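You operate a simulated robot arm through the tools that you are given. There is no shell and no other tool. Be economical: measure what you need, move in short steps, check, and stop when the job is done.

You are at the controls of a simulated two-armed robot. One attempt, no reset.

## Task
Grind pepper into the white dish up to its ring.
Fine: dish out of the prep drawer on to the counter, drawer shut; stand the pepper grinder in the dish, hold it while you turn its head, then put it back where it stood. Set down upright: pepper grinder.

It is judged by the outcome, as a careful person would: the job done as asked, and still so three seconds after it is handed in. It fails if anything else is knocked over, pushed out of place, dropped, spilled or broken.

## Robot
Two 7-joint arms with two-finger grippers on one trunk, on a base that drives. Base frame: it is fixed to the floor where the robot stands at the start and does not move with it; the origin is under the middle of the robot, x ahead of it, y to its left, z up; the surface under the hand at the start is at about z = 736. Lengths are in mm, angles in rad, forces in N, time in s.
The left shoulder is at the start at [51, 124, 980], the right one opposite. With the tool pointing down near the work surface each hand reaches from about 300 to 780 mm from the robot's upright axis, wherever it stands, measured 20 degrees to its own side. Places, roughly: pepper grinder head [600, 100, 1100]; prep counter [700, 0, 900]; prep drawer [300, -400, 800]; white dish [300, -300, 700]; white dish (12x13x5 cm) [300, -300, 700]. Payload 1.47 kg a hand.
The TCP of each hand is the grasp point between the finger pads, 16 mm short of the fingertips. In the tool frame z runs along the fingers and y along their closing line. The gripper opens to 87 mm. The gripper's body begins 55 mm behind the TCP.
Orientation is that of the tool frame in the base frame, as a unit quaternion [x, y, z, w]. With the fingers straight down and closing along the base's y, the tool's x points along the base's -x, its y along +y and its z along -z.

## Interface
- The arms move only by the tool drive_tool. It takes "left_increments", "right_increments" or both (then of equal length, played together; a hand with none holds still); each is a list of rows, each a list of 7 numbers: the shift along the base's x, y, z in mm, then the turn, a rotation vector about the base's x, y, z in rad, then the opening in per cent of the stroke, from 0 (shut) to 100 (fully open). In form: [[tx, ty, tz, rx, ry, rz, claw], ...]. A call has 1 to 10 rows; each row is the pose to reach, as a shift and turn from the pose commanded when the call began. Each row takes 0.2 s and may step no farther than 50 mm and 0.15 rad from the row before; otherwise, or with a gripper value out of range, the whole call is refused. A pose out of reach is approached as far as the arm can. The call stops where the force on the tool passes 40 N (or 10 N more than at its start, if that is more) or the arm is blocked; 0.2 s more then pass. The fingers move at their own pace (about 153 mm/s each) and stop on an object; they squeeze with about 28 N. The grip force told is the motor's: it shows also when the fingers shut on nothing. Time passes only in rows, and 0.2 s behind the last, so rows that repeat a pose let the fingers close. It gives the time, the measured TCP pose, the force on the tool (base axes), the opening and the grip force at its end, in the units of the frame above (readings bear some noise), with the torque about the TCP (base axes, N m) and any sound that the robot's microphone picked up.
- Cameras (640 x 400 px; columns grow to the right, rows downward): "scene" is now at [88.6, -10.2, 1531.5]; the picture's right is [-0.04, -1.00, 0.00], its down [-0.72, 0.03, -0.69] and it looks along [0.69, -0.03, -0.73] (base axes); focal length 214 px, centre (320, 200). "left" rides on the left gripper at [73, -12, -89] in its tool frame; the picture's right is [0.16, 0.99, 0.00], its down [-0.72, 0.12, -0.68] and it looks along [-0.67, 0.11, 0.73] (tool axes); focal length 247 px, centre (320, 200). "right" rides on the right gripper at [73, 12, -89] in its tool frame; the picture's right is [-0.16, 0.99, 0.00], its down [-0.72, -0.12, -0.68] and it looks along [-0.67, -0.11, 0.73] (tool axes); focal length 247 px, centre (320, 200). There is no depth. A picture from a camera that has moved, and an enlarged one, comes with that camera's place and axes in the base frame and with its lens. The place of the scene camera against the robot may be out by one fixed shift of up to 25 mm in any direction.
- snapshot(camera): a new picture of that camera. No time passes.
- lift_body(by): slides the trunk up (or, below 0, down) by that many mm; the arms and the scene camera ride with it, the base frame stays. It gives what a move gives, with no picture.
- drive_base(legs): drives the robot by 1 to 6 legs, each [ahead, left, turn to the left] in mm, mm and rad, along the robot's own axes; the way and the turn of a leg run together, so that a leg with both is an arc; at most 1500 mm and 3.142 rad a leg. The arms and the cameras ride along, it lands a little off, and it stops where it bumps. It gives what a move gives.
- pan_tilt(pan, tilt): turns the head with the scene camera to pan (to the left, within 2.094 rad either way) and tilt (down, from -0.506 to 1.204), counted from straight ahead of the robot. It gives what a move gives.
- inspect(camera, box): a new picture of the part [left, top, right, bottom] of that camera's present view, enlarged. No time passes.
- job_done(): hands the job in; it is judged then, once.

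Go step by step. Nothing tells you exact positions but the pictures and the camera data: compare them with the known pose of the tool, close in by small moves and look again before you grip or let go. The budget is 120 turns and 100 pictures, counting those below and the enlarged ones. Unless the task says otherwise, let go and move clear before handing in, and close with one line.

The tools are called after "Call:" as a command line: name --argument value ..., lists and objects as JSON in quotes. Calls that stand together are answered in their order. drive_tool: Moves the arms, as the interface text tells. Its arguments: {"type":"object","properties":{"left_increments":{"type":"array","items":{"type":"array","items":{"type":"number"}}},"right_increments":{"type":"array","items":{"type":"array","items":{"type":"number"}}}},"required":[]} The other tools are called the same way: lift_body (by) slides the trunk up or down; drive_base (legs) drives the base; pan_tilt (pan, tilt) turns the head that bears the scene camera; snapshot (camera) takes a picture; inspect (camera, box) takes an enlarged picture of a part of a camera's view; job_done () hands the job in.

At the start:

```text
time_s: 0.0
left_ee_pos: [483.8, 65.1, 1358.6]
left_ee_rot: [0.0, 1.0, 0.0, 0.007]
left_force: [0.1, -0.7, 0.3]
left_wrist_torque: [0.01, 0.01, -0.02]
left_opening: 87.2
left_grasp_force: 0.0
right_ee_pos: [300.4, -234.9, 1394.3]
right_ee_rot: [0.0, 1.0, 0.0, 0.005]
right_force: [-0.3, -0.2, -0.3]
right_wrist_torque: [0.01, 0.02, 0.0]
right_opening: 87.0
right_grasp_force: 0.0
trunk travel left (down, up): [-125.0, 105.0]
robot x, y, heading: [1.6, 3.1, -0.006]
head pan, tilt: [-0.045, 0.822]
```

scene: 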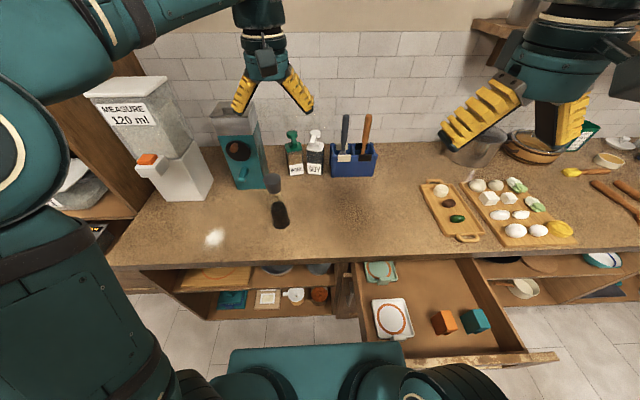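
right: 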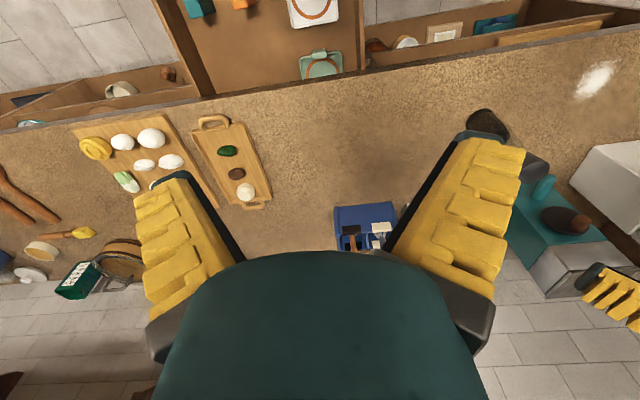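
left: 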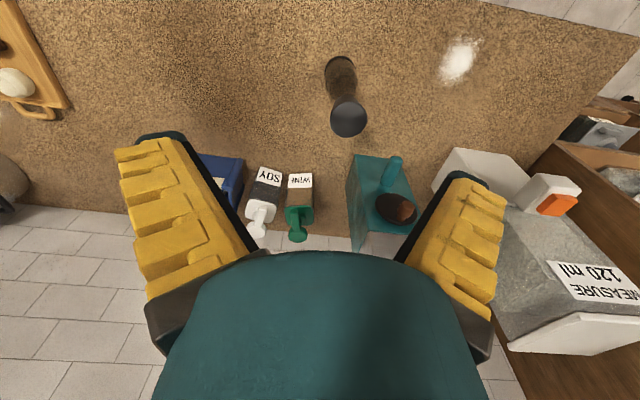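

I see an open prep drawer with the white dish (red ring), and the dark pepper grinder on the counter. I'll look at them more closely first.

Call:
inspect --camera "scene" --box '[340, 240, 560, 380]'

Call:
inspect --camera "scene" --box '[190, 130, 350, 250]'

Call:
inspect --camera "left" --box '[280, 20, 480, 150]'

```text
2.86 times, centred on (450, 310) of scene
camera zoom: at [88.6, -10.2, 1531.5], right [-0.04, -1.0, 0.0], down [-0.72, 0.03, -0.69], along [0.69, -0.03, -0.73], focal length 613 px, centre (-51, -114)
```

zoom: 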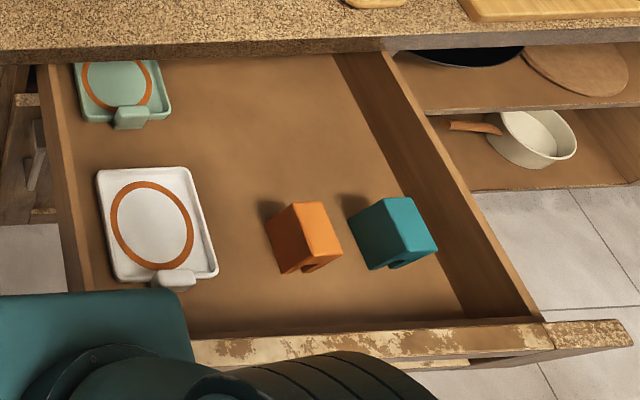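

```text
3.33 times, centred on (270, 190) of scene
camera zoom: at [88.6, -10.2, 1531.5], right [-0.04, -1.0, 0.0], down [-0.72, 0.03, -0.69], along [0.69, -0.03, -0.73], focal length 715 px, centre (487, 233)
```

zoom: 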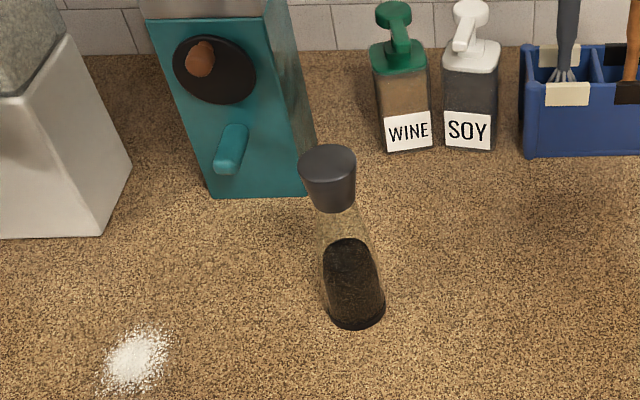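

```text
3.08 times, centred on (380, 85) of left
camera zoom: at [409.6, 53.3, 1447.6], right [-0.16, 0.99, 0.0], down [0.72, 0.12, 0.69], along [0.68, 0.11, -0.72], focal length 760 px, centre (135, 554)
```

zoom: 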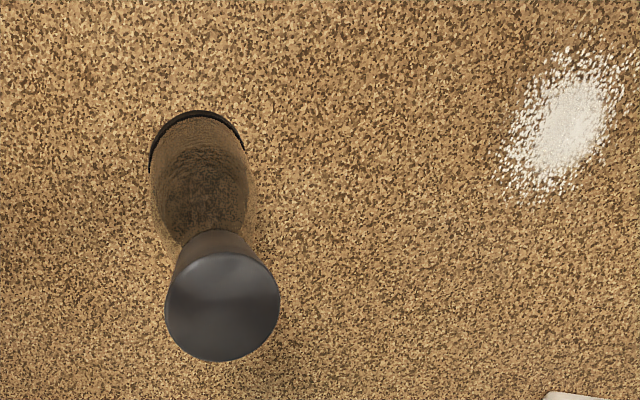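

The counter is at about z≈912. The grinder stands at about (558,113) with its top near z 1118, and the dish is at about (268,-244) in the drawer. I'll pan the head to the drawer and bring the right hand lower over it for a closer look.

Call:
pan_tilt --pan -0.8 --tilt 1.0

Call:
drive_tool --right_increments '[[0, 0, -45, 0, 0, 0, 100], [-5, -2, -90, 0, 0, 0, 100], [-10, -4, -135, 0, 0, 0, 100], [-15, -6, -180, 0, 0, 0, 100], [-20, -8, -225, 0, 0, 0, 100], [-25, -10, -270, 0, 0, 0, 100], [-30, -10, -315, 0, 0, 0, 100], [-35, -10, -360, 0, 0, 0, 100], [-40, -10, -400, 0, 0, 0, 100]]'

Call:
snapshot --camera "scene"

Call:
snapshot --camera "right"

```text
time_s: 1.1
left_ee_pos: [484.1, 66.5, 1359.3]
left_ee_rot: [-0.001, 1.0, -0.001, 0.005]
left_force: [-0.5, 0.2, -0.3]
left_wrist_torque: [-0.01, 0.0, 0.0]
left_opening: 86.8
left_grasp_force: 0.0
right_ee_pos: [300.5, -234.6, 1395.4]
right_ee_rot: [0.0, 1.0, 0.0, 0.005]
right_force: [0.6, -0.8, -1.0]
right_wrist_torque: [0.02, 0.01, -0.03]
right_opening: 87.2
right_grasp_force: 0.1
trunk travel left (down, up): [-125.0, 105.0]
robot x, y, heading: [-2.3, -2.9, 0.002]
head pan, tilt: [-0.799, 1.0]
```

```text
time_s: 3.1
left_ee_pos: [485.3, 67.5, 1358.5]
left_ee_rot: [0.0, 1.0, -0.001, 0.006]
left_force: [-1.1, 0.5, 1.0]
left_wrist_torque: [0.0, -0.05, 0.02]
left_opening: 87.0
left_grasp_force: 0.1
right_ee_pos: [306.0, -259.3, 1007.1]
right_ee_rot: [0.0, 1.0, 0.0, 0.005]
right_force: [-0.4, -0.1, 0.2]
right_wrist_torque: [0.02, 0.01, -0.03]
right_opening: 87.0
right_grasp_force: 0.0
right hand out of reach, approached as far as the arm can: row 7, 8, 9
trunk travel left (down, up): [-125.0, 105.0]
robot x, y, heading: [-2.6, 1.2, 0.001]
head pan, tilt: [-0.799, 1.0]
```

```text
93 pictures are left
camera scene: at [58.8, -55.3, 1517.9], right [-0.72, -0.7, -0.01], down [-0.58, 0.6, -0.55], along [0.38, -0.39, -0.84], focal length 214 px, centre (320, 200)
```

scene: 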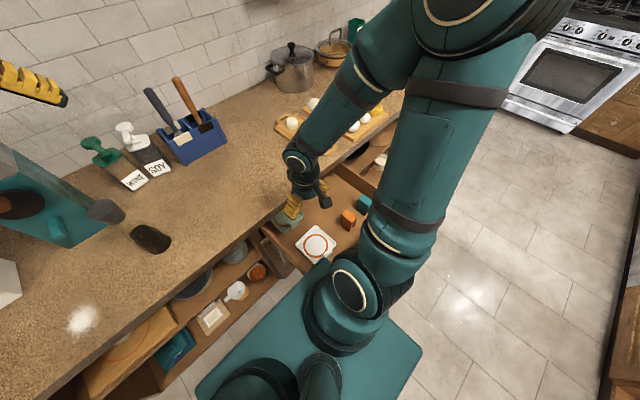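

```text
92 pictures are left
camera right: at [231.9, -247.7, 1095.4], right [0.16, 0.99, 0.0], down [0.72, -0.12, 0.69], along [0.68, -0.11, -0.73], focal length 247 px, centre (320, 200)
```

right: 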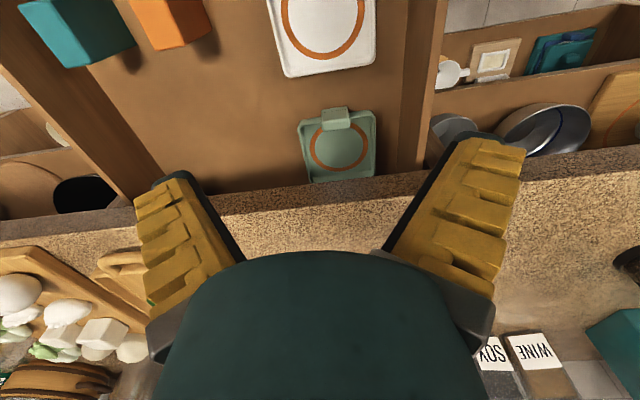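

The dish is too close to the robot for this hand. I'll back the base up 220 mm; the floor behind looks free.

Call:
drive_base --legs '[[-220, 0, 0]]'

Call:
pan_tilt --pan -0.5 --tilt 0.95

Call:
snapshot --camera "right"

Call:
snapshot --camera "scene"

```text
time_s: 4.6
left_ee_pos: [411.1, 69.1, 1357.8]
left_ee_rot: [0.001, 1.0, -0.004, 0.003]
left_force: [0.7, 0.1, 0.0]
left_wrist_torque: [0.0, -0.02, 0.02]
left_opening: 87.2
left_grasp_force: 0.1
right_ee_pos: [229.1, -258.4, 1006.6]
right_ee_rot: [0.0, 1.0, -0.003, 0.001]
right_force: [0.3, -0.2, -0.5]
right_wrist_torque: [-0.02, 0.03, -0.01]
right_opening: 86.9
right_grasp_force: 0.1
trunk travel left (down, up): [-125.0, 105.0]
robot x, y, heading: [-76.8, -2.3, -0.001]
head pan, tilt: [-0.799, 1.0]
stopped in leg 1: the robot was blocked; the commanded pose is now the measured one
```

```text
time_s: 5.4
left_ee_pos: [412.3, 67.2, 1356.3]
left_ee_rot: [0.001, 1.0, -0.002, 0.004]
left_force: [-0.5, 0.0, 0.3]
left_wrist_torque: [0.01, -0.02, -0.01]
left_opening: 86.8
left_grasp_force: 0.0
right_ee_pos: [229.2, -258.3, 1006.8]
right_ee_rot: [0.001, 1.0, -0.003, 0.001]
right_force: [0.6, 0.3, 0.7]
right_wrist_torque: [-0.03, -0.01, 0.01]
right_opening: 87.0
right_grasp_force: 0.0
trunk travel left (down, up): [-125.0, 105.0]
robot x, y, heading: [-82.8, -2.9, -0.001]
head pan, tilt: [-0.499, 0.949]
```

```text
91 pictures are left
camera right: at [156.4, -246.2, 1095.6], right [0.16, 0.99, 0.0], down [0.72, -0.11, 0.68], along [0.67, -0.11, -0.73], focal length 247 px, centre (320, 200)
```

right: 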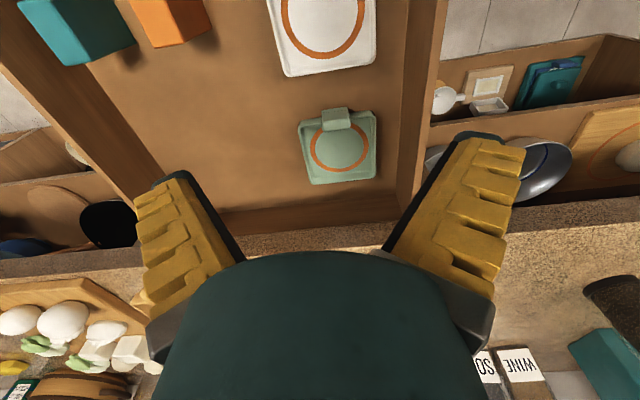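

```text
90 pictures are left
camera scene: at [1.7, -37.1, 1521.8], right [-0.48, -0.88, 0.0], down [-0.71, 0.39, -0.59], along [0.51, -0.28, -0.81], focal length 214 px, centre (320, 200)
```

scene: 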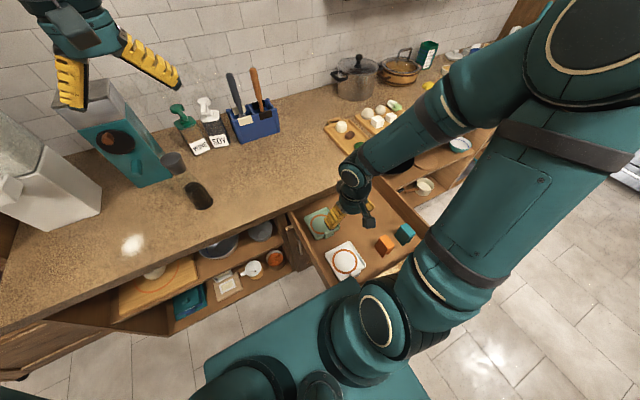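

The drawer came along with the base, now about 76 mm farther out, so something of the robot is catching it. I'll look down there before moving again.

Call:
pan_tilt --pan -0.9 --tilt 1.204

Call:
snapshot --camera "scene"

Call:
inspect --camera "right" --box '[0, 0, 640, 240]'

```text
time_s: 6.3
left_ee_pos: [410.9, 68.6, 1356.2]
left_ee_rot: [0.001, 1.0, -0.003, 0.003]
left_force: [0.7, -0.2, -0.1]
left_wrist_torque: [0.02, -0.03, 0.0]
left_opening: 87.1
left_grasp_force: 0.0
right_ee_pos: [229.6, -257.1, 1006.3]
right_ee_rot: [0.001, 1.0, -0.003, 0.001]
right_force: [0.3, -0.3, 0.2]
right_wrist_torque: [0.0, 0.01, -0.02]
right_opening: 87.4
right_grasp_force: 0.1
trunk travel left (down, up): [-125.0, 105.0]
robot x, y, heading: [-82.5, -1.5, 0.0]
head pan, tilt: [-0.901, 1.201]
```

```text
89 pictures are left
camera scene: at [-27.4, -46.0, 1505.6], right [-0.78, -0.62, 0.0], down [-0.58, 0.73, -0.37], along [0.23, -0.29, -0.93], focal length 214 px, centre (320, 200)
```

scene: 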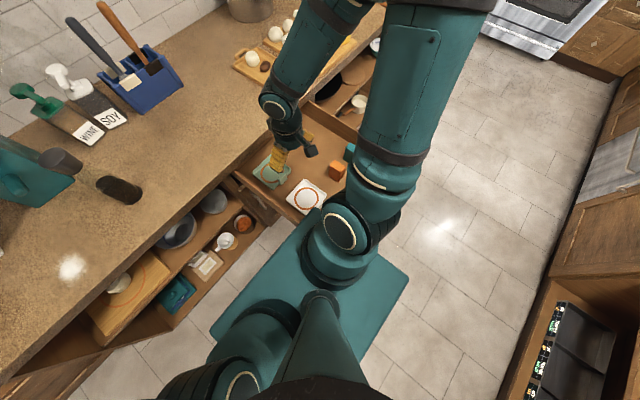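

```text
1.00 times, centred on (320, 120) of right (not enlarged: the box is as wide or as high as the picture)
camera zoom: at [156.2, -246.1, 1095.6], right [0.16, 0.99, 0.0], down [0.72, -0.11, 0.68], along [0.67, -0.11, -0.73], focal length 247 px, centre (320, 280)
```

zoom: 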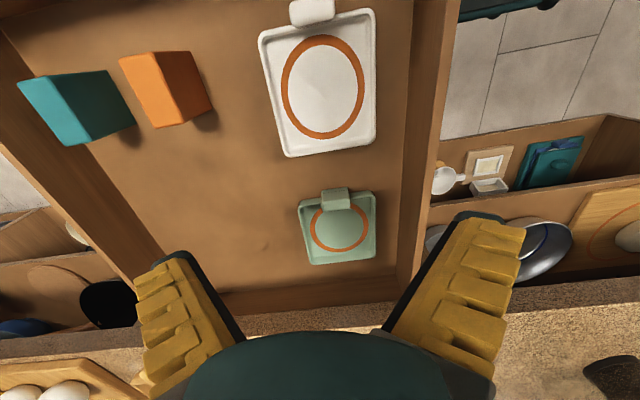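

The panel's left end seems to be catching on the robot's body, so I'll ease forward slightly and sidestep left to come free.

Call:
drive_base --legs '[[15, 0, 0], [0, 160, 0]]'

Call:
pan_tilt --pan -0.9 --tilt 1.1

Call:
snapshot --camera "scene"

```text
time_s: 8.2
left_ee_pos: [416.4, 68.0, 1359.6]
left_ee_rot: [0.004, 1.0, 0.0, 0.007]
left_force: [0.6, 1.0, 1.3]
left_wrist_torque: [0.02, 0.0, -0.03]
left_opening: 86.9
left_grasp_force: 0.2
right_ee_pos: [235.8, -257.3, 1007.5]
right_ee_rot: [0.001, 1.0, 0.0, 0.005]
right_force: [0.9, -0.4, 0.3]
right_wrist_torque: [0.04, -0.01, 0.0]
right_opening: 86.7
right_grasp_force: 0.2
trunk travel left (down, up): [-125.0, 105.0]
robot x, y, heading: [-69.9, 4.5, -0.006]
head pan, tilt: [-0.901, 1.201]
stopped in leg 2: the robot was blocked; the commanded pose is now the measured one
```

```text
time_s: 8.8
left_ee_pos: [417.2, 66.6, 1360.6]
left_ee_rot: [0.002, 1.0, 0.0, 0.007]
left_force: [-0.1, 0.4, -0.8]
left_wrist_torque: [0.0, -0.01, 0.0]
left_opening: 87.1
left_grasp_force: 0.1
right_ee_pos: [238.8, -256.8, 1006.9]
right_ee_rot: [0.003, 1.0, 0.0, 0.005]
right_force: [-0.6, -0.1, 0.2]
right_wrist_torque: [0.01, 0.03, -0.02]
right_opening: 87.1
right_grasp_force: 0.1
trunk travel left (down, up): [-125.0, 105.0]
robot x, y, heading: [-66.9, 7.5, -0.001]
head pan, tilt: [-0.901, 1.1]
```

```text
87 pictures are left
camera scene: at [-18.1, -53.6, 1511.1], right [-0.79, -0.62, -0.01], down [-0.55, 0.7, -0.46], along [0.29, -0.36, -0.89], focal length 214 px, centre (320, 200)
```

scene: 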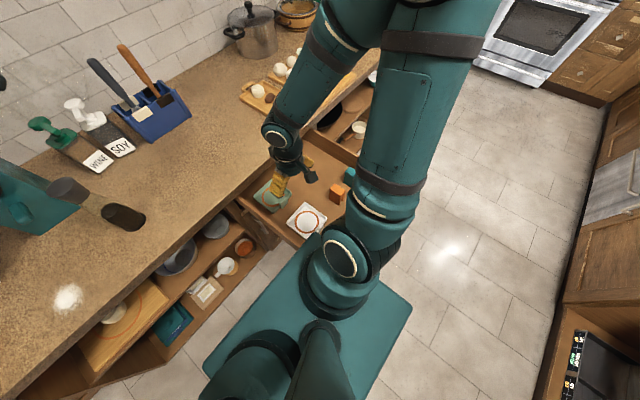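

It's blocked to the left as well, so a robot part probably hangs into the drawer. I'll raise the trunk and look again.

Call:
lift_body --by 100

Call:
drive_tool --right_increments '[[30, 0, 45, 0, 0, 0, 100], [60, 0, 90, 0, 0, 0, 100], [80, 0, 135, 0, 0, 0, 100], [100, -20, 180, 0, 0, 0, 100], [120, -40, 220, 0, 0, 0, 100]]'

Call:
snapshot --camera "scene"

Call:
inspect --camera "right" --box '[0, 0, 640, 120]'

```text
time_s: 10.2
left_ee_pos: [431.7, 69.7, 1443.8]
left_ee_rot: [0.002, 1.0, -0.001, 0.001]
left_force: [-0.6, -0.8, 0.5]
left_wrist_torque: [0.0, 0.0, -0.02]
left_opening: 87.0
left_grasp_force: 0.1
right_ee_pos: [249.3, -256.3, 1093.0]
right_ee_rot: [0.001, 1.0, -0.001, -0.001]
right_force: [0.0, -0.5, -0.3]
right_wrist_torque: [-0.03, 0.02, -0.01]
right_opening: 87.1
right_grasp_force: 0.0
trunk travel left (down, up): [-225.0, 5.0]
robot x, y, heading: [-64.8, 10.3, -0.006]
head pan, tilt: [-0.901, 1.1]
```

```text
refused: row 1 steps farther than a row can; nothing moved
```

```text
86 pictures are left
camera scene: at [-2.5, -51.9, 1600.5], right [-0.79, -0.62, 0.0], down [-0.55, 0.7, -0.45], along [0.28, -0.36, -0.89], focal length 214 px, centre (320, 200)
```

scene: 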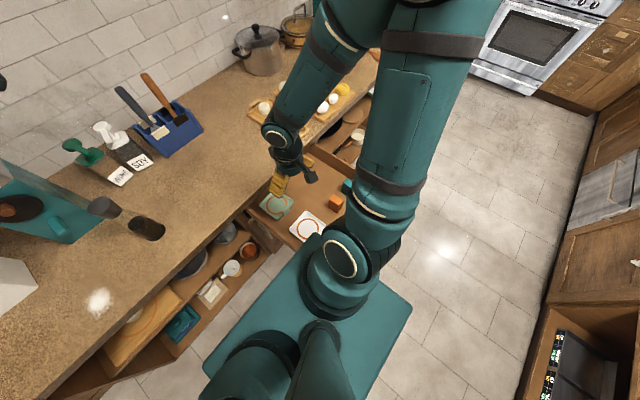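

```text
1.00 times, centred on (320, 60) of right (not enlarged: the box is as wide or as high as the picture)
camera zoom: at [174.9, -244.2, 1182.7], right [0.16, 0.99, 0.0], down [0.72, -0.12, 0.68], along [0.67, -0.11, -0.73], focal length 247 px, centre (320, 340)
```

zoom: 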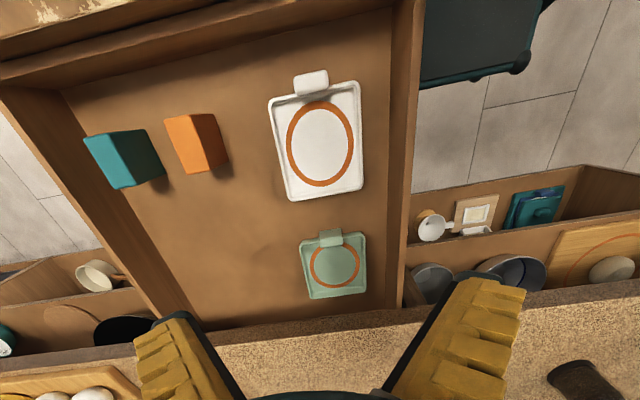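

From above I can see the drawer contents, with the base standing low beside and partly under the drawer. I'll re-read the state with a small upward hand move.

Call:
drive_tool --right_increments '[[0, 0, 40, 0, 0, 0, 100], [0, 0, 80, 0, 0, 0, 100], [0, 0, 80, 0, 0, 0, 100]]'

Call:
inspect --camera "right" --box '[0, 0, 640, 80]'

```text
time_s: 10.9
left_ee_pos: [430.9, 69.7, 1444.8]
left_ee_rot: [0.002, 1.0, -0.001, 0.0]
left_force: [-0.1, -0.9, 0.0]
left_wrist_torque: [-0.01, 0.04, -0.02]
left_opening: 87.0
left_grasp_force: 0.1
right_ee_pos: [246.0, -255.7, 1172.8]
right_ee_rot: [0.001, 1.0, 0.001, 0.0]
right_force: [0.8, 0.7, 0.0]
right_wrist_torque: [-0.01, -0.01, 0.04]
right_opening: 87.1
right_grasp_force: 0.0
trunk travel left (down, up): [-225.0, 5.0]
robot x, y, heading: [-70.3, 1.8, -0.002]
head pan, tilt: [-0.901, 1.1]
```

```text
1.00 times, centred on (320, 40) of right (not enlarged: the box is as wide or as high as the picture)
camera zoom: at [174.5, -244.2, 1262.3], right [0.16, 0.99, 0.0], down [0.72, -0.12, 0.68], along [0.67, -0.11, -0.73], focal length 247 px, centre (320, 360)
```

zoom: 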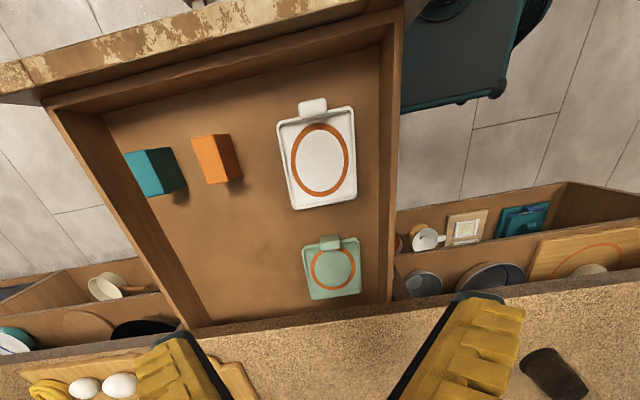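

The drawer appears to move with the base both ways. I'll turn the left hand so its camera looks back at the robot's front and find the snag.

Call:
drive_tool --left_increments '[[0, -10, -20, 0, 0.14, 0, 100], [0, -20, -40, 0, 0.28, 0, 100], [0, -30, -60, 0, 0.42, 0, 100], [0, -40, -80, 0, 0.56, 0, 100], [0, -50, -100, 0, 0.7, 0, 100], [0, -60, -120, 0, 0.84, 0, 100], [0, -70, -140, 0, 0.98, 0, 100], [0, -70, -160, 0, 1.12, 0, 100], [0, -70, -180, 0, 1.26, 0, 100]]'

Call:
snapshot --camera "left"

```text
time_s: 12.9
left_ee_pos: [361.7, 42.0, 1184.0]
left_ee_rot: [0.02, 0.812, 0.011, -0.584]
left_force: [0.9, 0.7, 1.0]
left_wrist_torque: [-0.04, 0.01, -0.02]
left_opening: 87.5
left_grasp_force: 0.1
left hand out of reach, approached as far as the arm can: row 5, 6, 7, 8, 9
right_ee_pos: [250.7, -253.9, 1172.0]
right_ee_rot: [0.0, 1.0, -0.001, -0.003]
right_force: [1.0, 0.2, 2.4]
right_wrist_torque: [-0.02, 0.09, 0.01]
right_opening: 86.9
right_grasp_force: 0.1
trunk travel left (down, up): [-225.0, 5.0]
robot x, y, heading: [-66.0, 8.3, -0.003]
head pan, tilt: [-0.901, 1.1]
```

```text
83 pictures are left
camera left: at [421.9, 26.5, 1280.7], right [-0.01, 0.99, 0.14], down [0.88, 0.07, -0.47], along [-0.48, 0.12, -0.87], focal length 247 px, centre (320, 200)
```

left: 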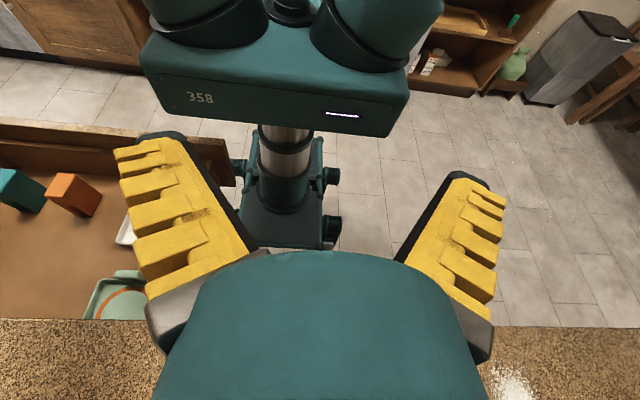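

Now I see the trunk box, the column and the drawer's left front corner. I'll zoom in there.

Call:
inspect --camera "left" --box '[160, 100, 360, 260]'

```text
2.50 times, centred on (260, 180) of left
camera zoom: at [421.9, 26.5, 1280.7], right [-0.01, 0.99, 0.14], down [0.88, 0.07, -0.47], along [-0.48, 0.12, -0.87], focal length 617 px, centre (470, 250)
```

zoom: 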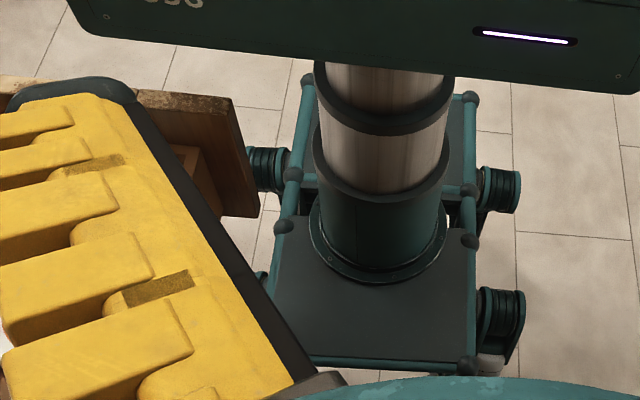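

With the trunk raised, its box may now clear the drawer panel. I'll test a small sidestep left.

Call:
drive_base --legs '[[0, 60, 0]]'

Call:
snapshot --camera "left"

```text
time_s: 14.2
left_ee_pos: [356.0, 99.6, 1183.9]
left_ee_rot: [0.02, 0.813, 0.011, -0.583]
left_force: [0.0, 0.4, 0.0]
left_wrist_torque: [-0.02, -0.01, 0.02]
left_opening: 86.8
left_grasp_force: 0.1
right_ee_pos: [247.4, -195.1, 1172.1]
right_ee_rot: [0.001, 1.0, 0.0, -0.001]
right_force: [-0.4, 0.1, -1.3]
right_wrist_torque: [0.0, -0.01, -0.01]
right_opening: 87.1
right_grasp_force: 0.1
trunk travel left (down, up): [-225.0, 5.0]
robot x, y, heading: [-66.3, 66.0, 0.004]
head pan, tilt: [-0.901, 1.1]
```

```text
81 pictures are left
camera left: at [417.8, 84.7, 1282.1], right [-0.01, 0.99, 0.14], down [0.88, 0.07, -0.47], along [-0.47, 0.12, -0.87], focal length 247 px, centre (320, 200)
```

left: 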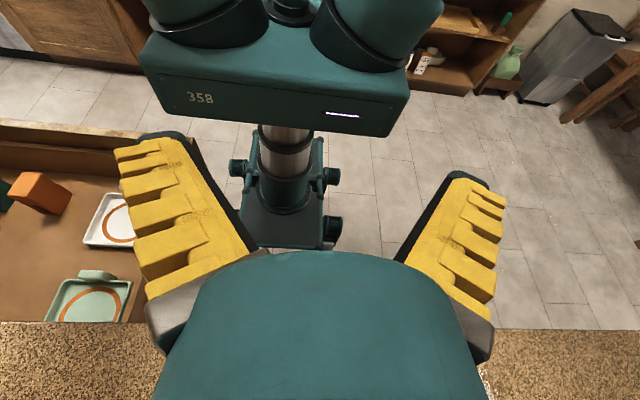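

It's free now: the lowered trunk box had been hooked inside the drawer front. I'll step farther left and back off clear of the drawer.

Call:
drive_base --legs '[[0, 110, 0], [-240, 0, 0], [0, -160, 0]]'

Call:
pan_tilt --pan -0.4 --tilt 0.9

Call:
snapshot --camera "scene"

```text
time_s: 18.7
left_ee_pos: [120.7, 50.7, 1184.9]
left_ee_rot: [0.024, 0.812, 0.014, -0.583]
left_force: [0.0, -0.2, -0.1]
left_wrist_torque: [-0.02, 0.01, -0.02]
left_opening: 87.1
left_grasp_force: 0.0
right_ee_pos: [5.2, -243.5, 1171.6]
right_ee_rot: [0.008, 1.0, 0.0, -0.001]
right_force: [-0.4, 0.6, 0.2]
right_wrist_torque: [0.03, 0.05, 0.03]
right_opening: 86.9
right_grasp_force: 0.1
trunk travel left (down, up): [-225.0, 5.0]
robot x, y, heading: [-303.6, 22.7, -0.019]
head pan, tilt: [-0.901, 1.1]
```

```text
time_s: 19.7
left_ee_pos: [121.1, 52.6, 1184.6]
left_ee_rot: [0.025, 0.812, 0.016, -0.583]
left_force: [-0.2, -0.4, -1.0]
left_wrist_torque: [0.01, 0.04, -0.03]
left_opening: 87.0
left_grasp_force: 0.0
right_ee_pos: [5.5, -242.8, 1171.9]
right_ee_rot: [0.007, 1.0, 0.0, 0.0]
right_force: [-0.5, 0.3, 0.0]
right_wrist_torque: [-0.02, 0.0, 0.0]
right_opening: 87.1
right_grasp_force: 0.1
trunk travel left (down, up): [-225.0, 5.0]
robot x, y, heading: [-306.2, 22.6, -0.016]
head pan, tilt: [-0.4, 0.901]
```

```text
80 pictures are left
camera scene: at [-210.9, -15.3, 1614.6], right [-0.4, -0.91, 0.0], down [-0.72, 0.32, -0.62], along [0.57, -0.25, -0.78], focal length 214 px, centre (320, 200)
```

scene: 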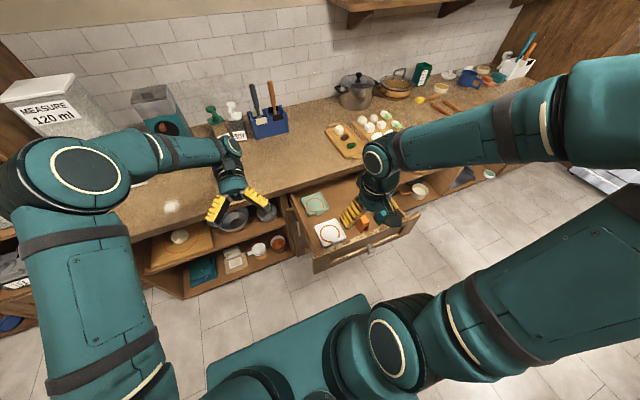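

The grinder is hidden behind the left hand; the drawer stands free. I'll lower the trunk again and bring the right hand over the dish.

Call:
lift_body --by -100

Call:
drive_tool --right_increments '[[40, 0, 0, 0, 0, 0, 100], [80, 0, 0, 0, 0, 0, 100], [120, 0, -10, 0, 0, 0, 100], [150, 0, -40, 0, 0, 0, 100], [175, 0, -80, 0, 0, 0, 100], [190, 0, -120, 0, 0, 0, 100]]' --left_increments '[[0, 10, 20, 0, -0.14, 0, 100], [0, 20, 40, 0, -0.28, 0, 100], [0, 30, 60, 0, -0.42, 0, 100], [0, 40, 80, 0, -0.56, 0, 100], [0, 50, 100, 0, -0.7, 0, 100], [0, 60, 120, 0, -0.84, 0, 100]]'

Call:
inspect --camera "right" --box '[0, 0, 640, 80]'

Call:
snapshot --camera "scene"

```text
time_s: 21.0
left_ee_pos: [121.1, 52.4, 1084.9]
left_ee_rot: [0.025, 0.813, 0.015, -0.581]
left_force: [-0.1, -0.4, -1.3]
left_wrist_torque: [0.0, -0.05, 0.0]
left_opening: 87.0
left_grasp_force: 0.0
right_ee_pos: [5.4, -242.0, 1072.6]
right_ee_rot: [0.007, 1.0, 0.0, -0.001]
right_force: [0.4, -0.4, 0.2]
right_wrist_torque: [-0.01, 0.03, -0.03]
right_opening: 87.1
right_grasp_force: 0.1
trunk travel left (down, up): [-125.0, 105.0]
robot x, y, heading: [-304.7, 27.4, -0.019]
head pan, tilt: [-0.4, 0.901]
```

```text
time_s: 22.4
left_ee_pos: [119.6, 111.7, 1205.1]
left_ee_rot: [0.016, 0.98, 0.025, -0.199]
left_force: [0.3, 0.7, 0.8]
left_wrist_torque: [0.0, -0.05, 0.04]
left_opening: 87.2
left_grasp_force: 0.1
right_ee_pos: [196.5, -240.8, 951.1]
right_ee_rot: [0.008, 1.0, 0.0, 0.0]
right_force: [0.0, 0.9, -0.3]
right_wrist_torque: [-0.02, 0.04, -0.01]
right_opening: 87.3
right_grasp_force: 0.0
trunk travel left (down, up): [-125.0, 105.0]
robot x, y, heading: [-308.5, 24.2, -0.013]
head pan, tilt: [-0.4, 0.901]
```

```text
1.00 times, centred on (320, 40) of right (not enlarged: the box is as wide or as high as the picture)
camera zoom: at [125.1, -229.0, 1040.8], right [0.17, 0.98, 0.0], down [0.72, -0.13, 0.68], along [0.67, -0.12, -0.73], focal length 247 px, centre (320, 360)
```

zoom: 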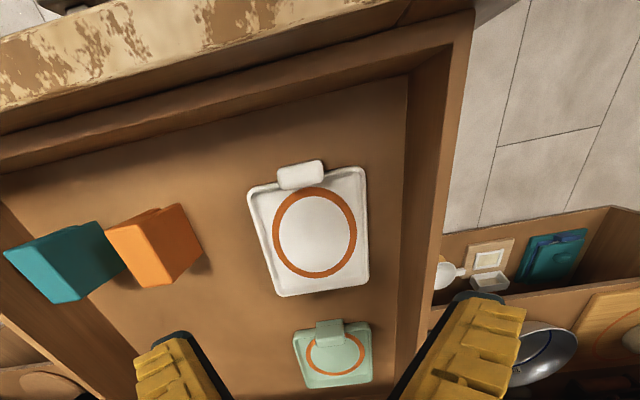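

```text
78 pictures are left
camera scene: at [-211.4, -14.9, 1514.7], right [-0.4, -0.92, 0.0], down [-0.72, 0.32, -0.62], along [0.57, -0.25, -0.78], focal length 214 px, centre (320, 200)
```

scene: 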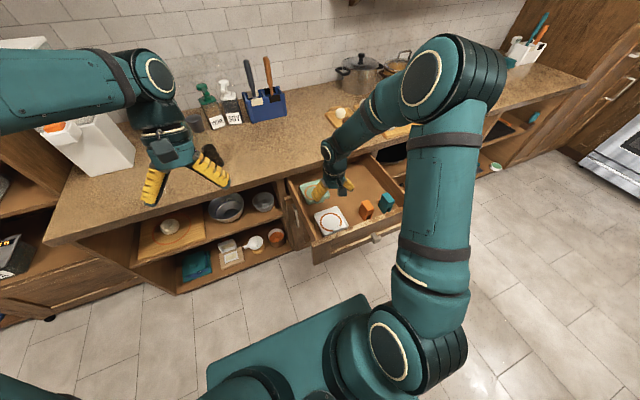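

The dish's tab handle is about 42 mm wide at roughly (151,-250). I'll move in above it and look again.

Call:
drive_tool --right_increments '[[-25, -5, -30, 0, 0, 0, 100], [-45, -10, -70, 0, 0, 0, 100], [-45, -10, -110, 0, 0, 0, 100]]'

Call:
inspect --camera "right" --box '[0, 0, 640, 240]'

```text
time_s: 23.2
left_ee_pos: [119.9, 110.8, 1204.7]
left_ee_rot: [0.017, 0.979, 0.024, -0.201]
left_force: [0.5, 0.2, -0.2]
left_wrist_torque: [0.06, 0.02, 0.01]
left_opening: 87.1
left_grasp_force: 0.0
right_ee_pos: [152.8, -251.4, 841.8]
right_ee_rot: [0.007, 1.0, -0.001, 0.001]
right_force: [-0.3, 0.3, 0.1]
right_wrist_torque: [-0.01, 0.02, -0.02]
right_opening: 87.2
right_grasp_force: 0.1
trunk travel left (down, up): [-125.0, 105.0]
robot x, y, heading: [-303.0, 23.2, -0.015]
head pan, tilt: [-0.4, 0.901]
```

```text
1.00 times, centred on (320, 120) of right (not enlarged: the box is as wide or as high as the picture)
camera zoom: at [79.0, -238.0, 931.3], right [0.17, 0.98, 0.0], down [0.72, -0.13, 0.68], along [0.67, -0.12, -0.73], focal length 247 px, centre (320, 280)
```

zoom: 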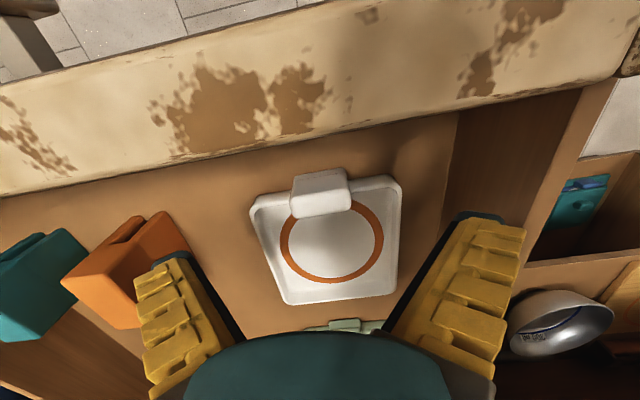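

The tab lies between the fingers. I'll descend 45 mm and check again.

Call:
drive_tool --right_increments '[[0, 0, -25, 0, 0, 0, 100], [0, 0, -50, 0, 0, 0, 100]]'

Call:
inspect --camera "right" --box '[160, 60, 480, 260]'

```text
time_s: 23.8
left_ee_pos: [119.1, 110.9, 1205.7]
left_ee_rot: [0.017, 0.979, 0.024, -0.201]
left_force: [-0.5, -1.0, 0.6]
left_wrist_torque: [-0.01, -0.02, -0.01]
left_opening: 87.0
left_grasp_force: 0.1
right_ee_pos: [149.8, -252.5, 791.0]
right_ee_rot: [0.008, 1.0, 0.0, 0.0]
right_force: [-0.7, 0.1, -0.4]
right_wrist_torque: [-0.06, 0.0, 0.01]
right_opening: 87.0
right_grasp_force: 0.1
trunk travel left (down, up): [-125.0, 105.0]
robot x, y, heading: [-305.2, 22.4, -0.01]
head pan, tilt: [-0.4, 0.901]
```

```text
2.00 times, centred on (320, 160) of right
camera zoom: at [77.2, -239.5, 881.7], right [0.17, 0.98, 0.0], down [0.72, -0.13, 0.68], along [0.67, -0.12, -0.73], focal length 494 px, centre (320, 280)
```

zoom: 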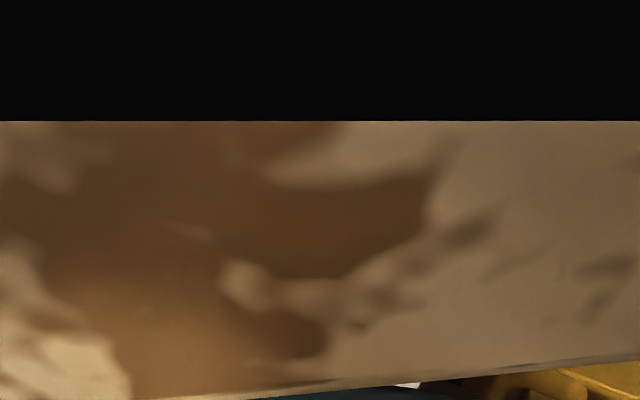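

The drawer front is higher than I thought and the wrist camera is right above it. I'll rise and tilt the hand so that the camera clears the panel.

Call:
drive_tool --right_increments '[[0, 0, 40, 0, 0, 0, 100], [0, 0, 40, 0, 0.14, 0, 100], [0, 0, 40, 0, 0.28, 0, 100], [0, 0, 40, 0, 0.42, 0, 100], [0, 0, 40, 0, 0.5, 0, 100]]'

Call:
inspect --camera "right" --box '[0, 0, 640, 240]'

```text
time_s: 25.0
left_ee_pos: [119.2, 112.0, 1204.5]
left_ee_rot: [0.017, 0.979, 0.024, -0.201]
left_force: [-0.3, -0.5, -0.3]
left_wrist_torque: [0.03, 0.01, 0.04]
left_opening: 87.2
left_grasp_force: 0.1
right_ee_pos: [149.1, -252.1, 830.9]
right_ee_rot: [0.007, 0.969, -0.001, -0.249]
right_force: [-1.0, 0.0, -0.7]
right_wrist_torque: [-0.03, 0.03, -0.02]
right_opening: 86.9
right_grasp_force: 0.0
trunk travel left (down, up): [-125.0, 105.0]
robot x, y, heading: [-303.6, 20.8, -0.016]
head pan, tilt: [-0.4, 0.901]
```

```text
1.00 times, centred on (320, 120) of right (not enlarged: the box is as wide or as high as the picture)
camera zoom: at [128.8, -239.5, 945.0], right [0.15, 0.98, -0.08], down [0.96, -0.13, 0.25], along [0.23, -0.12, -0.97], focal length 247 px, centre (320, 280)
```

zoom: 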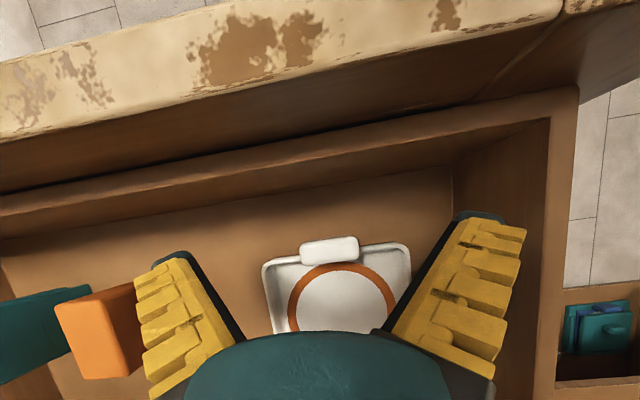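

The tab is at about (150,-251) with its top near z 768. I'll descend to z≈778 and look.

Call:
drive_tool --right_increments '[[0, 0, -25, 0, 0, 0, 100], [0, 0, -53, 0, 0, 0, 100]]'

Call:
inspect --camera "right" --box '[160, 60, 480, 260]'

```text
time_s: 25.6
left_ee_pos: [120.4, 111.5, 1204.6]
left_ee_rot: [0.017, 0.979, 0.024, -0.201]
left_force: [-0.1, 0.2, 0.6]
left_wrist_torque: [0.01, 0.0, -0.04]
left_opening: 86.9
left_grasp_force: 0.0
right_ee_pos: [149.6, -252.1, 778.0]
right_ee_rot: [0.007, 0.969, -0.001, -0.248]
right_force: [1.0, -0.1, 0.5]
right_wrist_torque: [-0.03, 0.02, 0.0]
right_opening: 87.1
right_grasp_force: 0.0
trunk travel left (down, up): [-125.0, 105.0]
robot x, y, heading: [-301.3, 19.3, -0.014]
head pan, tilt: [-0.4, 0.901]
```

```text
2.00 times, centred on (320, 160) of right
camera zoom: at [128.5, -239.4, 892.0], right [0.15, 0.98, -0.08], down [0.96, -0.13, 0.25], along [0.24, -0.12, -0.96], focal length 494 px, centre (320, 280)
```

zoom: 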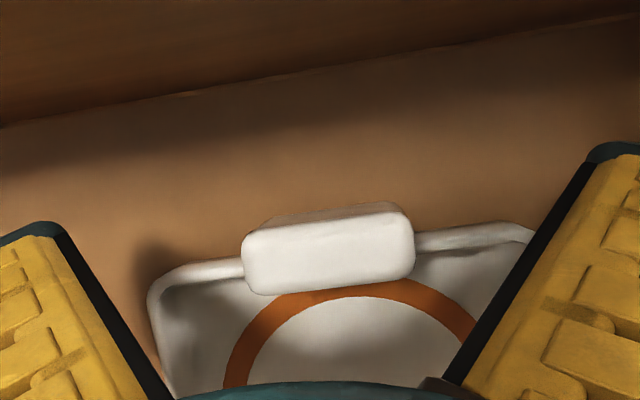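

The tab top is at about z 767 and the rim near z 744. I'll descend to z≈764 and close on the tab.

Call:
drive_tool --right_increments '[[1, 0, -7, 0, 0, 0, 100], [1, 0, -14, 0, 0, 0, 100], [1, 0, -14, 0, 0, 0, 60], [1, 0, -14, 0, 0, 0, 20], [1, 0, -14, 0, 0, 0, 0], [1, 0, -14, 0, 0, 0, 0]]'

Call:
inspect --camera "right" --box '[160, 60, 480, 260]'

```text
time_s: 26.6
left_ee_pos: [117.4, 113.2, 1204.1]
left_ee_rot: [0.016, 0.979, 0.024, -0.2]
left_force: [0.0, -0.3, 0.0]
left_wrist_torque: [0.0, 0.05, 0.01]
left_opening: 87.4
left_grasp_force: 0.0
right_ee_pos: [153.8, -249.2, 770.9]
right_ee_rot: [0.006, 0.97, -0.001, -0.245]
right_force: [2.0, 3.9, 37.3]
right_wrist_torque: [0.66, -0.27, 0.06]
right_opening: 66.1
right_grasp_force: 28.1
trunk travel left (down, up): [-125.0, 105.0]
robot x, y, heading: [-302.5, 25.0, -0.013]
head pan, tilt: [-0.4, 0.901]
stopped in row 4 (right hand): the force on the tool passed its limit at 41 N (the readings are from after the stop); the commanded pose is now the measured one
```

```text
2.00 times, centred on (320, 160) of right
camera zoom: at [131.5, -236.5, 884.7], right [0.15, 0.99, -0.08], down [0.96, -0.13, 0.26], along [0.24, -0.12, -0.96], focal length 494 px, centre (320, 280)
```

zoom: 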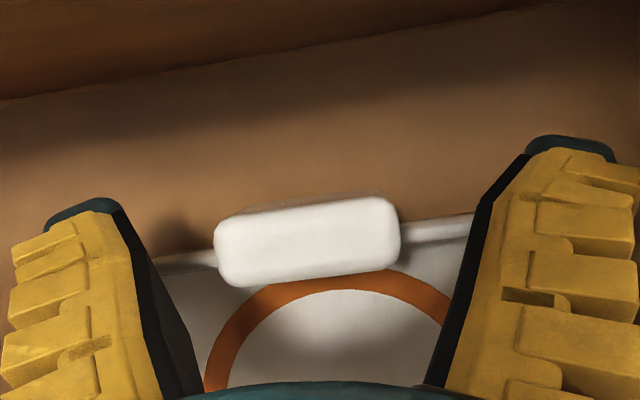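

The fingertips rested on the rim at z≈771. I'll lift 4 mm, just clear of the rim, and close on the tab there.

Call:
drive_tool --right_increments '[[-2, -2, 5, 0, 0, 0, 75], [-2, -2, 5, 0, 0, 0, 50], [-2, -2, 5, 0, 0, 0, 20], [-2, -2, 5, 0, 0, 0, 0], [-2, -2, 5, 0, 0, 0, 0]]'

Call:
inspect --camera "right" --box '[160, 60, 480, 260]'

```text
time_s: 27.8
left_ee_pos: [119.5, 111.8, 1204.5]
left_ee_rot: [0.017, 0.979, 0.025, -0.2]
left_force: [0.3, -0.1, 1.0]
left_wrist_torque: [0.0, -0.01, 0.01]
left_opening: 86.9
left_grasp_force: 0.0
right_ee_pos: [149.7, -252.8, 772.3]
right_ee_rot: [0.005, 0.969, -0.001, -0.247]
right_force: [-0.5, 0.6, 0.8]
right_wrist_torque: [0.0, 0.07, -0.01]
right_opening: 34.2
right_grasp_force: 27.9
trunk travel left (down, up): [-125.0, 105.0]
robot x, y, heading: [-306.1, 24.6, -0.015]
head pan, tilt: [-0.4, 0.901]
```

```text
2.00 times, centred on (320, 160) of right
camera zoom: at [128.6, -239.7, 886.4], right [0.15, 0.99, -0.08], down [0.96, -0.13, 0.25], along [0.24, -0.12, -0.96], focal length 494 px, centre (320, 280)
```

zoom: 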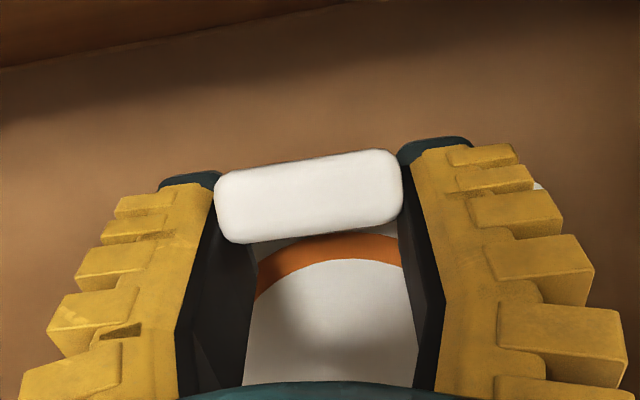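

The grip on the tab is firm at 34 mm. I'll lift a little and check that it hangs level.

Call:
drive_tool --right_increments '[[0, 0, 12, 0, 0, 0, 0], [0, 0, 30, 0, 0, 0, 0], [0, 0, 50, 0, 0, 0, 0], [0, 0, 50, 0, 0, 0, 0]]'

Call:
inspect --camera "right" --box '[0, 0, 640, 240]'

Call:
inspect --camera "scene" --box '[260, 150, 420, 250]'

```text
time_s: 28.8
left_ee_pos: [120.9, 112.4, 1205.3]
left_ee_rot: [0.016, 0.979, 0.024, -0.201]
left_force: [-0.4, 0.1, 0.4]
left_wrist_torque: [0.02, -0.02, -0.04]
left_opening: 86.8
left_grasp_force: 0.0
right_ee_pos: [148.9, -252.9, 824.1]
right_ee_rot: [0.006, 0.969, -0.001, -0.247]
right_force: [-0.1, -0.1, -1.3]
right_wrist_torque: [0.01, 0.07, 0.0]
right_opening: 34.0
right_grasp_force: 28.4
trunk travel left (down, up): [-125.0, 105.0]
robot x, y, heading: [-305.5, 25.5, -0.013]
head pan, tilt: [-0.4, 0.901]
```

```text
1.00 times, centred on (320, 120) of right (not enlarged: the box is as wide or as high as the picture)
camera zoom: at [128.2, -241.0, 937.6], right [0.15, 0.99, -0.08], down [0.96, -0.13, 0.25], along [0.24, -0.12, -0.96], focal length 247 px, centre (320, 280)
```

zoom: 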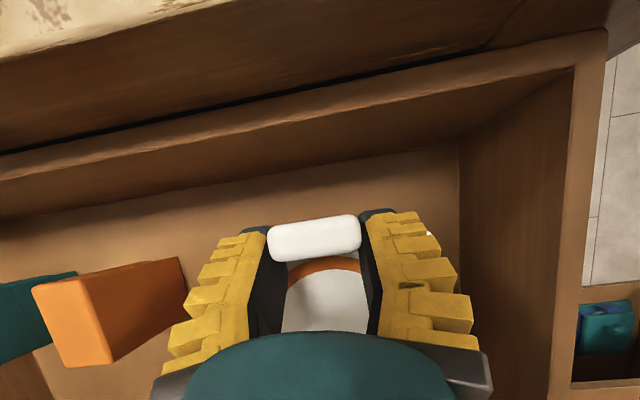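

```text
4.00 times, centred on (340, 200) of scene
camera zoom: at [-210.4, -15.2, 1514.6], right [-0.4, -0.92, 0.0], down [-0.72, 0.32, -0.62], along [0.57, -0.25, -0.78], focal length 858 px, centre (240, 200)
```

zoom: 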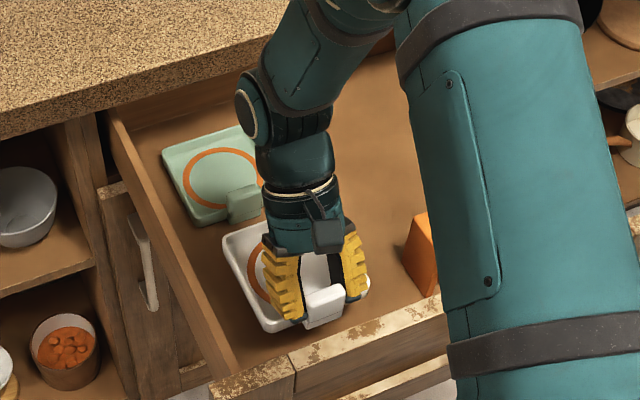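

The dish is up and level. I'll raise it above counter height, then sidestep left past the drawer and drive forward.

Call:
drive_tool --right_increments '[[0, 0, 40, 0, 0, 0, 0], [0, 0, 80, 0, 0, 0, 0], [0, 0, 120, 0, 0, 0, 0], [0, 0, 160, 0, 0, 0, 0], [0, 0, 185, 0, 0, 0, 0], [0, 0, 185, 0, 0, 0, 0]]'

Call:
drive_base --legs '[[0, 160, 0.015], [190, 0, 0]]'

Call:
pan_tilt --pan -0.3 --tilt 0.9

Call:
snapshot --camera "scene"

```text
time_s: 30.2
left_ee_pos: [119.6, 111.4, 1203.5]
left_ee_rot: [0.016, 0.979, 0.024, -0.201]
left_force: [0.0, 0.1, 0.2]
left_wrist_torque: [0.01, 0.01, 0.04]
left_opening: 87.0
left_grasp_force: 0.2
right_ee_pos: [150.4, -252.1, 1008.2]
right_ee_rot: [0.006, 0.969, -0.001, -0.247]
right_force: [0.6, -0.8, -1.5]
right_wrist_torque: [0.03, 0.07, 0.03]
right_opening: 34.2
right_grasp_force: 28.1
trunk travel left (down, up): [-125.0, 105.0]
robot x, y, heading: [-305.5, 23.5, -0.016]
head pan, tilt: [-0.4, 0.901]
```

```text
time_s: 33.4
left_ee_pos: [316.1, 276.8, 1204.2]
left_ee_rot: [0.01, 0.979, 0.023, -0.201]
left_force: [0.5, 0.6, -0.5]
left_wrist_torque: [-0.03, 0.02, -0.01]
left_opening: 87.0
left_grasp_force: 0.0
right_ee_pos: [349.7, -88.7, 1007.0]
right_ee_rot: [0.0, 0.969, -0.002, -0.247]
right_force: [-0.2, -0.4, -1.5]
right_wrist_torque: [0.02, 0.13, 0.0]
right_opening: 34.4
right_grasp_force: 27.5
trunk travel left (down, up): [-125.0, 105.0]
robot x, y, heading: [-108.4, 184.8, -0.003]
head pan, tilt: [-0.4, 0.901]
```

```text
time_s: 34.1
left_ee_pos: [315.0, 276.3, 1205.2]
left_ee_rot: [0.01, 0.98, 0.022, -0.2]
left_force: [0.3, 0.5, 0.2]
left_wrist_torque: [0.01, 0.01, -0.01]
left_opening: 86.9
left_grasp_force: 0.1
right_ee_pos: [349.6, -88.1, 1009.9]
right_ee_rot: [0.0, 0.969, -0.002, -0.248]
right_force: [-0.7, 0.2, -1.2]
right_wrist_torque: [-0.03, 0.08, 0.04]
right_opening: 33.9
right_grasp_force: 27.8
trunk travel left (down, up): [-125.0, 105.0]
robot x, y, heading: [-107.3, 180.2, -0.001]
head pan, tilt: [-0.3, 0.901]
```

```text
69 pictures are left
camera scene: at [-12.3, 151.9, 1514.6], right [-0.3, -0.95, 0.0], down [-0.75, 0.23, -0.62], along [0.59, -0.18, -0.78], focal length 214 px, centre (320, 200)
```

scene: 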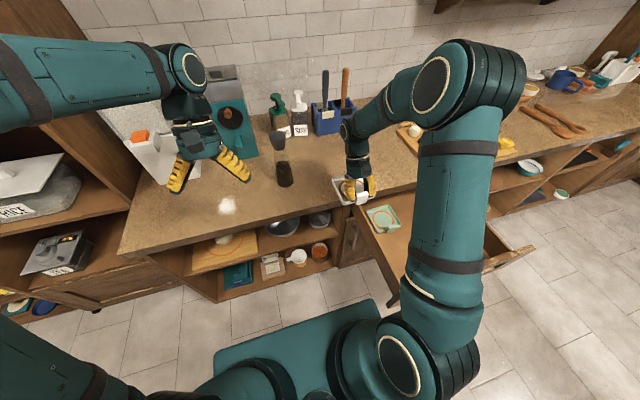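

The dish is aloft at about (412,-88) beside clear counter. I'll move it forward over the counter and lower it towards z≈955.

Call:
drive_tool --right_increments '[[30, 10, 0, 0, 0, 0, 0], [60, 22, 0, 0, 0, 0, 0], [76, 30, -15, 0, 0, 0, 0], [76, 30, -40, 0, 0, 0, 0], [76, 30, -40, 0, 0, 0, 0]]'

Call:
inspect --camera "scene" --box '[240, 120, 440, 245]'

Call:
inspect --camera "right" --box '[0, 0, 640, 240]'

```text
time_s: 35.3
left_ee_pos: [314.5, 276.8, 1204.1]
left_ee_rot: [0.011, 0.979, 0.024, -0.201]
left_force: [0.0, 0.7, 0.3]
left_wrist_torque: [0.02, 0.03, -0.02]
left_opening: 87.0
left_grasp_force: 0.1
right_ee_pos: [425.2, -58.6, 968.0]
right_ee_rot: [0.0, 0.969, -0.003, -0.246]
right_force: [0.4, -0.4, -2.8]
right_wrist_torque: [0.04, 0.06, 0.0]
right_opening: 34.2
right_grasp_force: 28.5
trunk travel left (down, up): [-125.0, 105.0]
robot x, y, heading: [-107.1, 185.3, 0.001]
head pan, tilt: [-0.3, 0.901]
```

```text
3.20 times, centred on (340, 182) of scene
camera zoom: at [-12.1, 152.1, 1514.6], right [-0.3, -0.95, 0.0], down [-0.75, 0.23, -0.62], along [0.59, -0.18, -0.78], focal length 686 px, centre (256, 256)
```

zoom: 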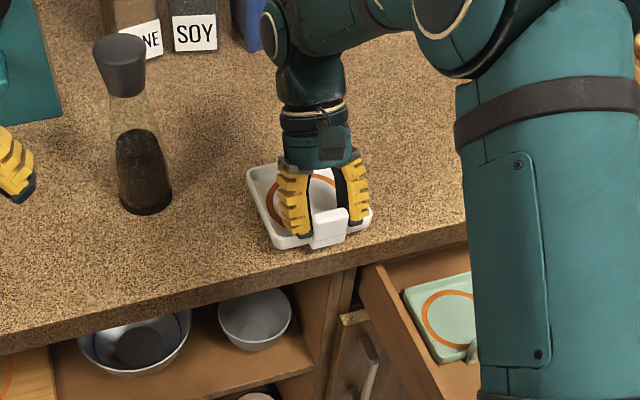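

```text
1.00 times, centred on (320, 120) of right (not enlarged: the box is as wide or as high as the picture)
camera zoom: at [404.1, -46.5, 1081.6], right [0.14, 0.99, -0.08], down [0.96, -0.11, 0.25], along [0.24, -0.11, -0.96], focal length 247 px, centre (320, 280)
```

zoom: 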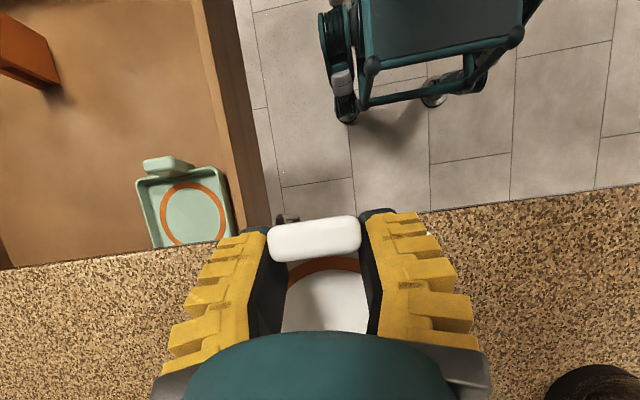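

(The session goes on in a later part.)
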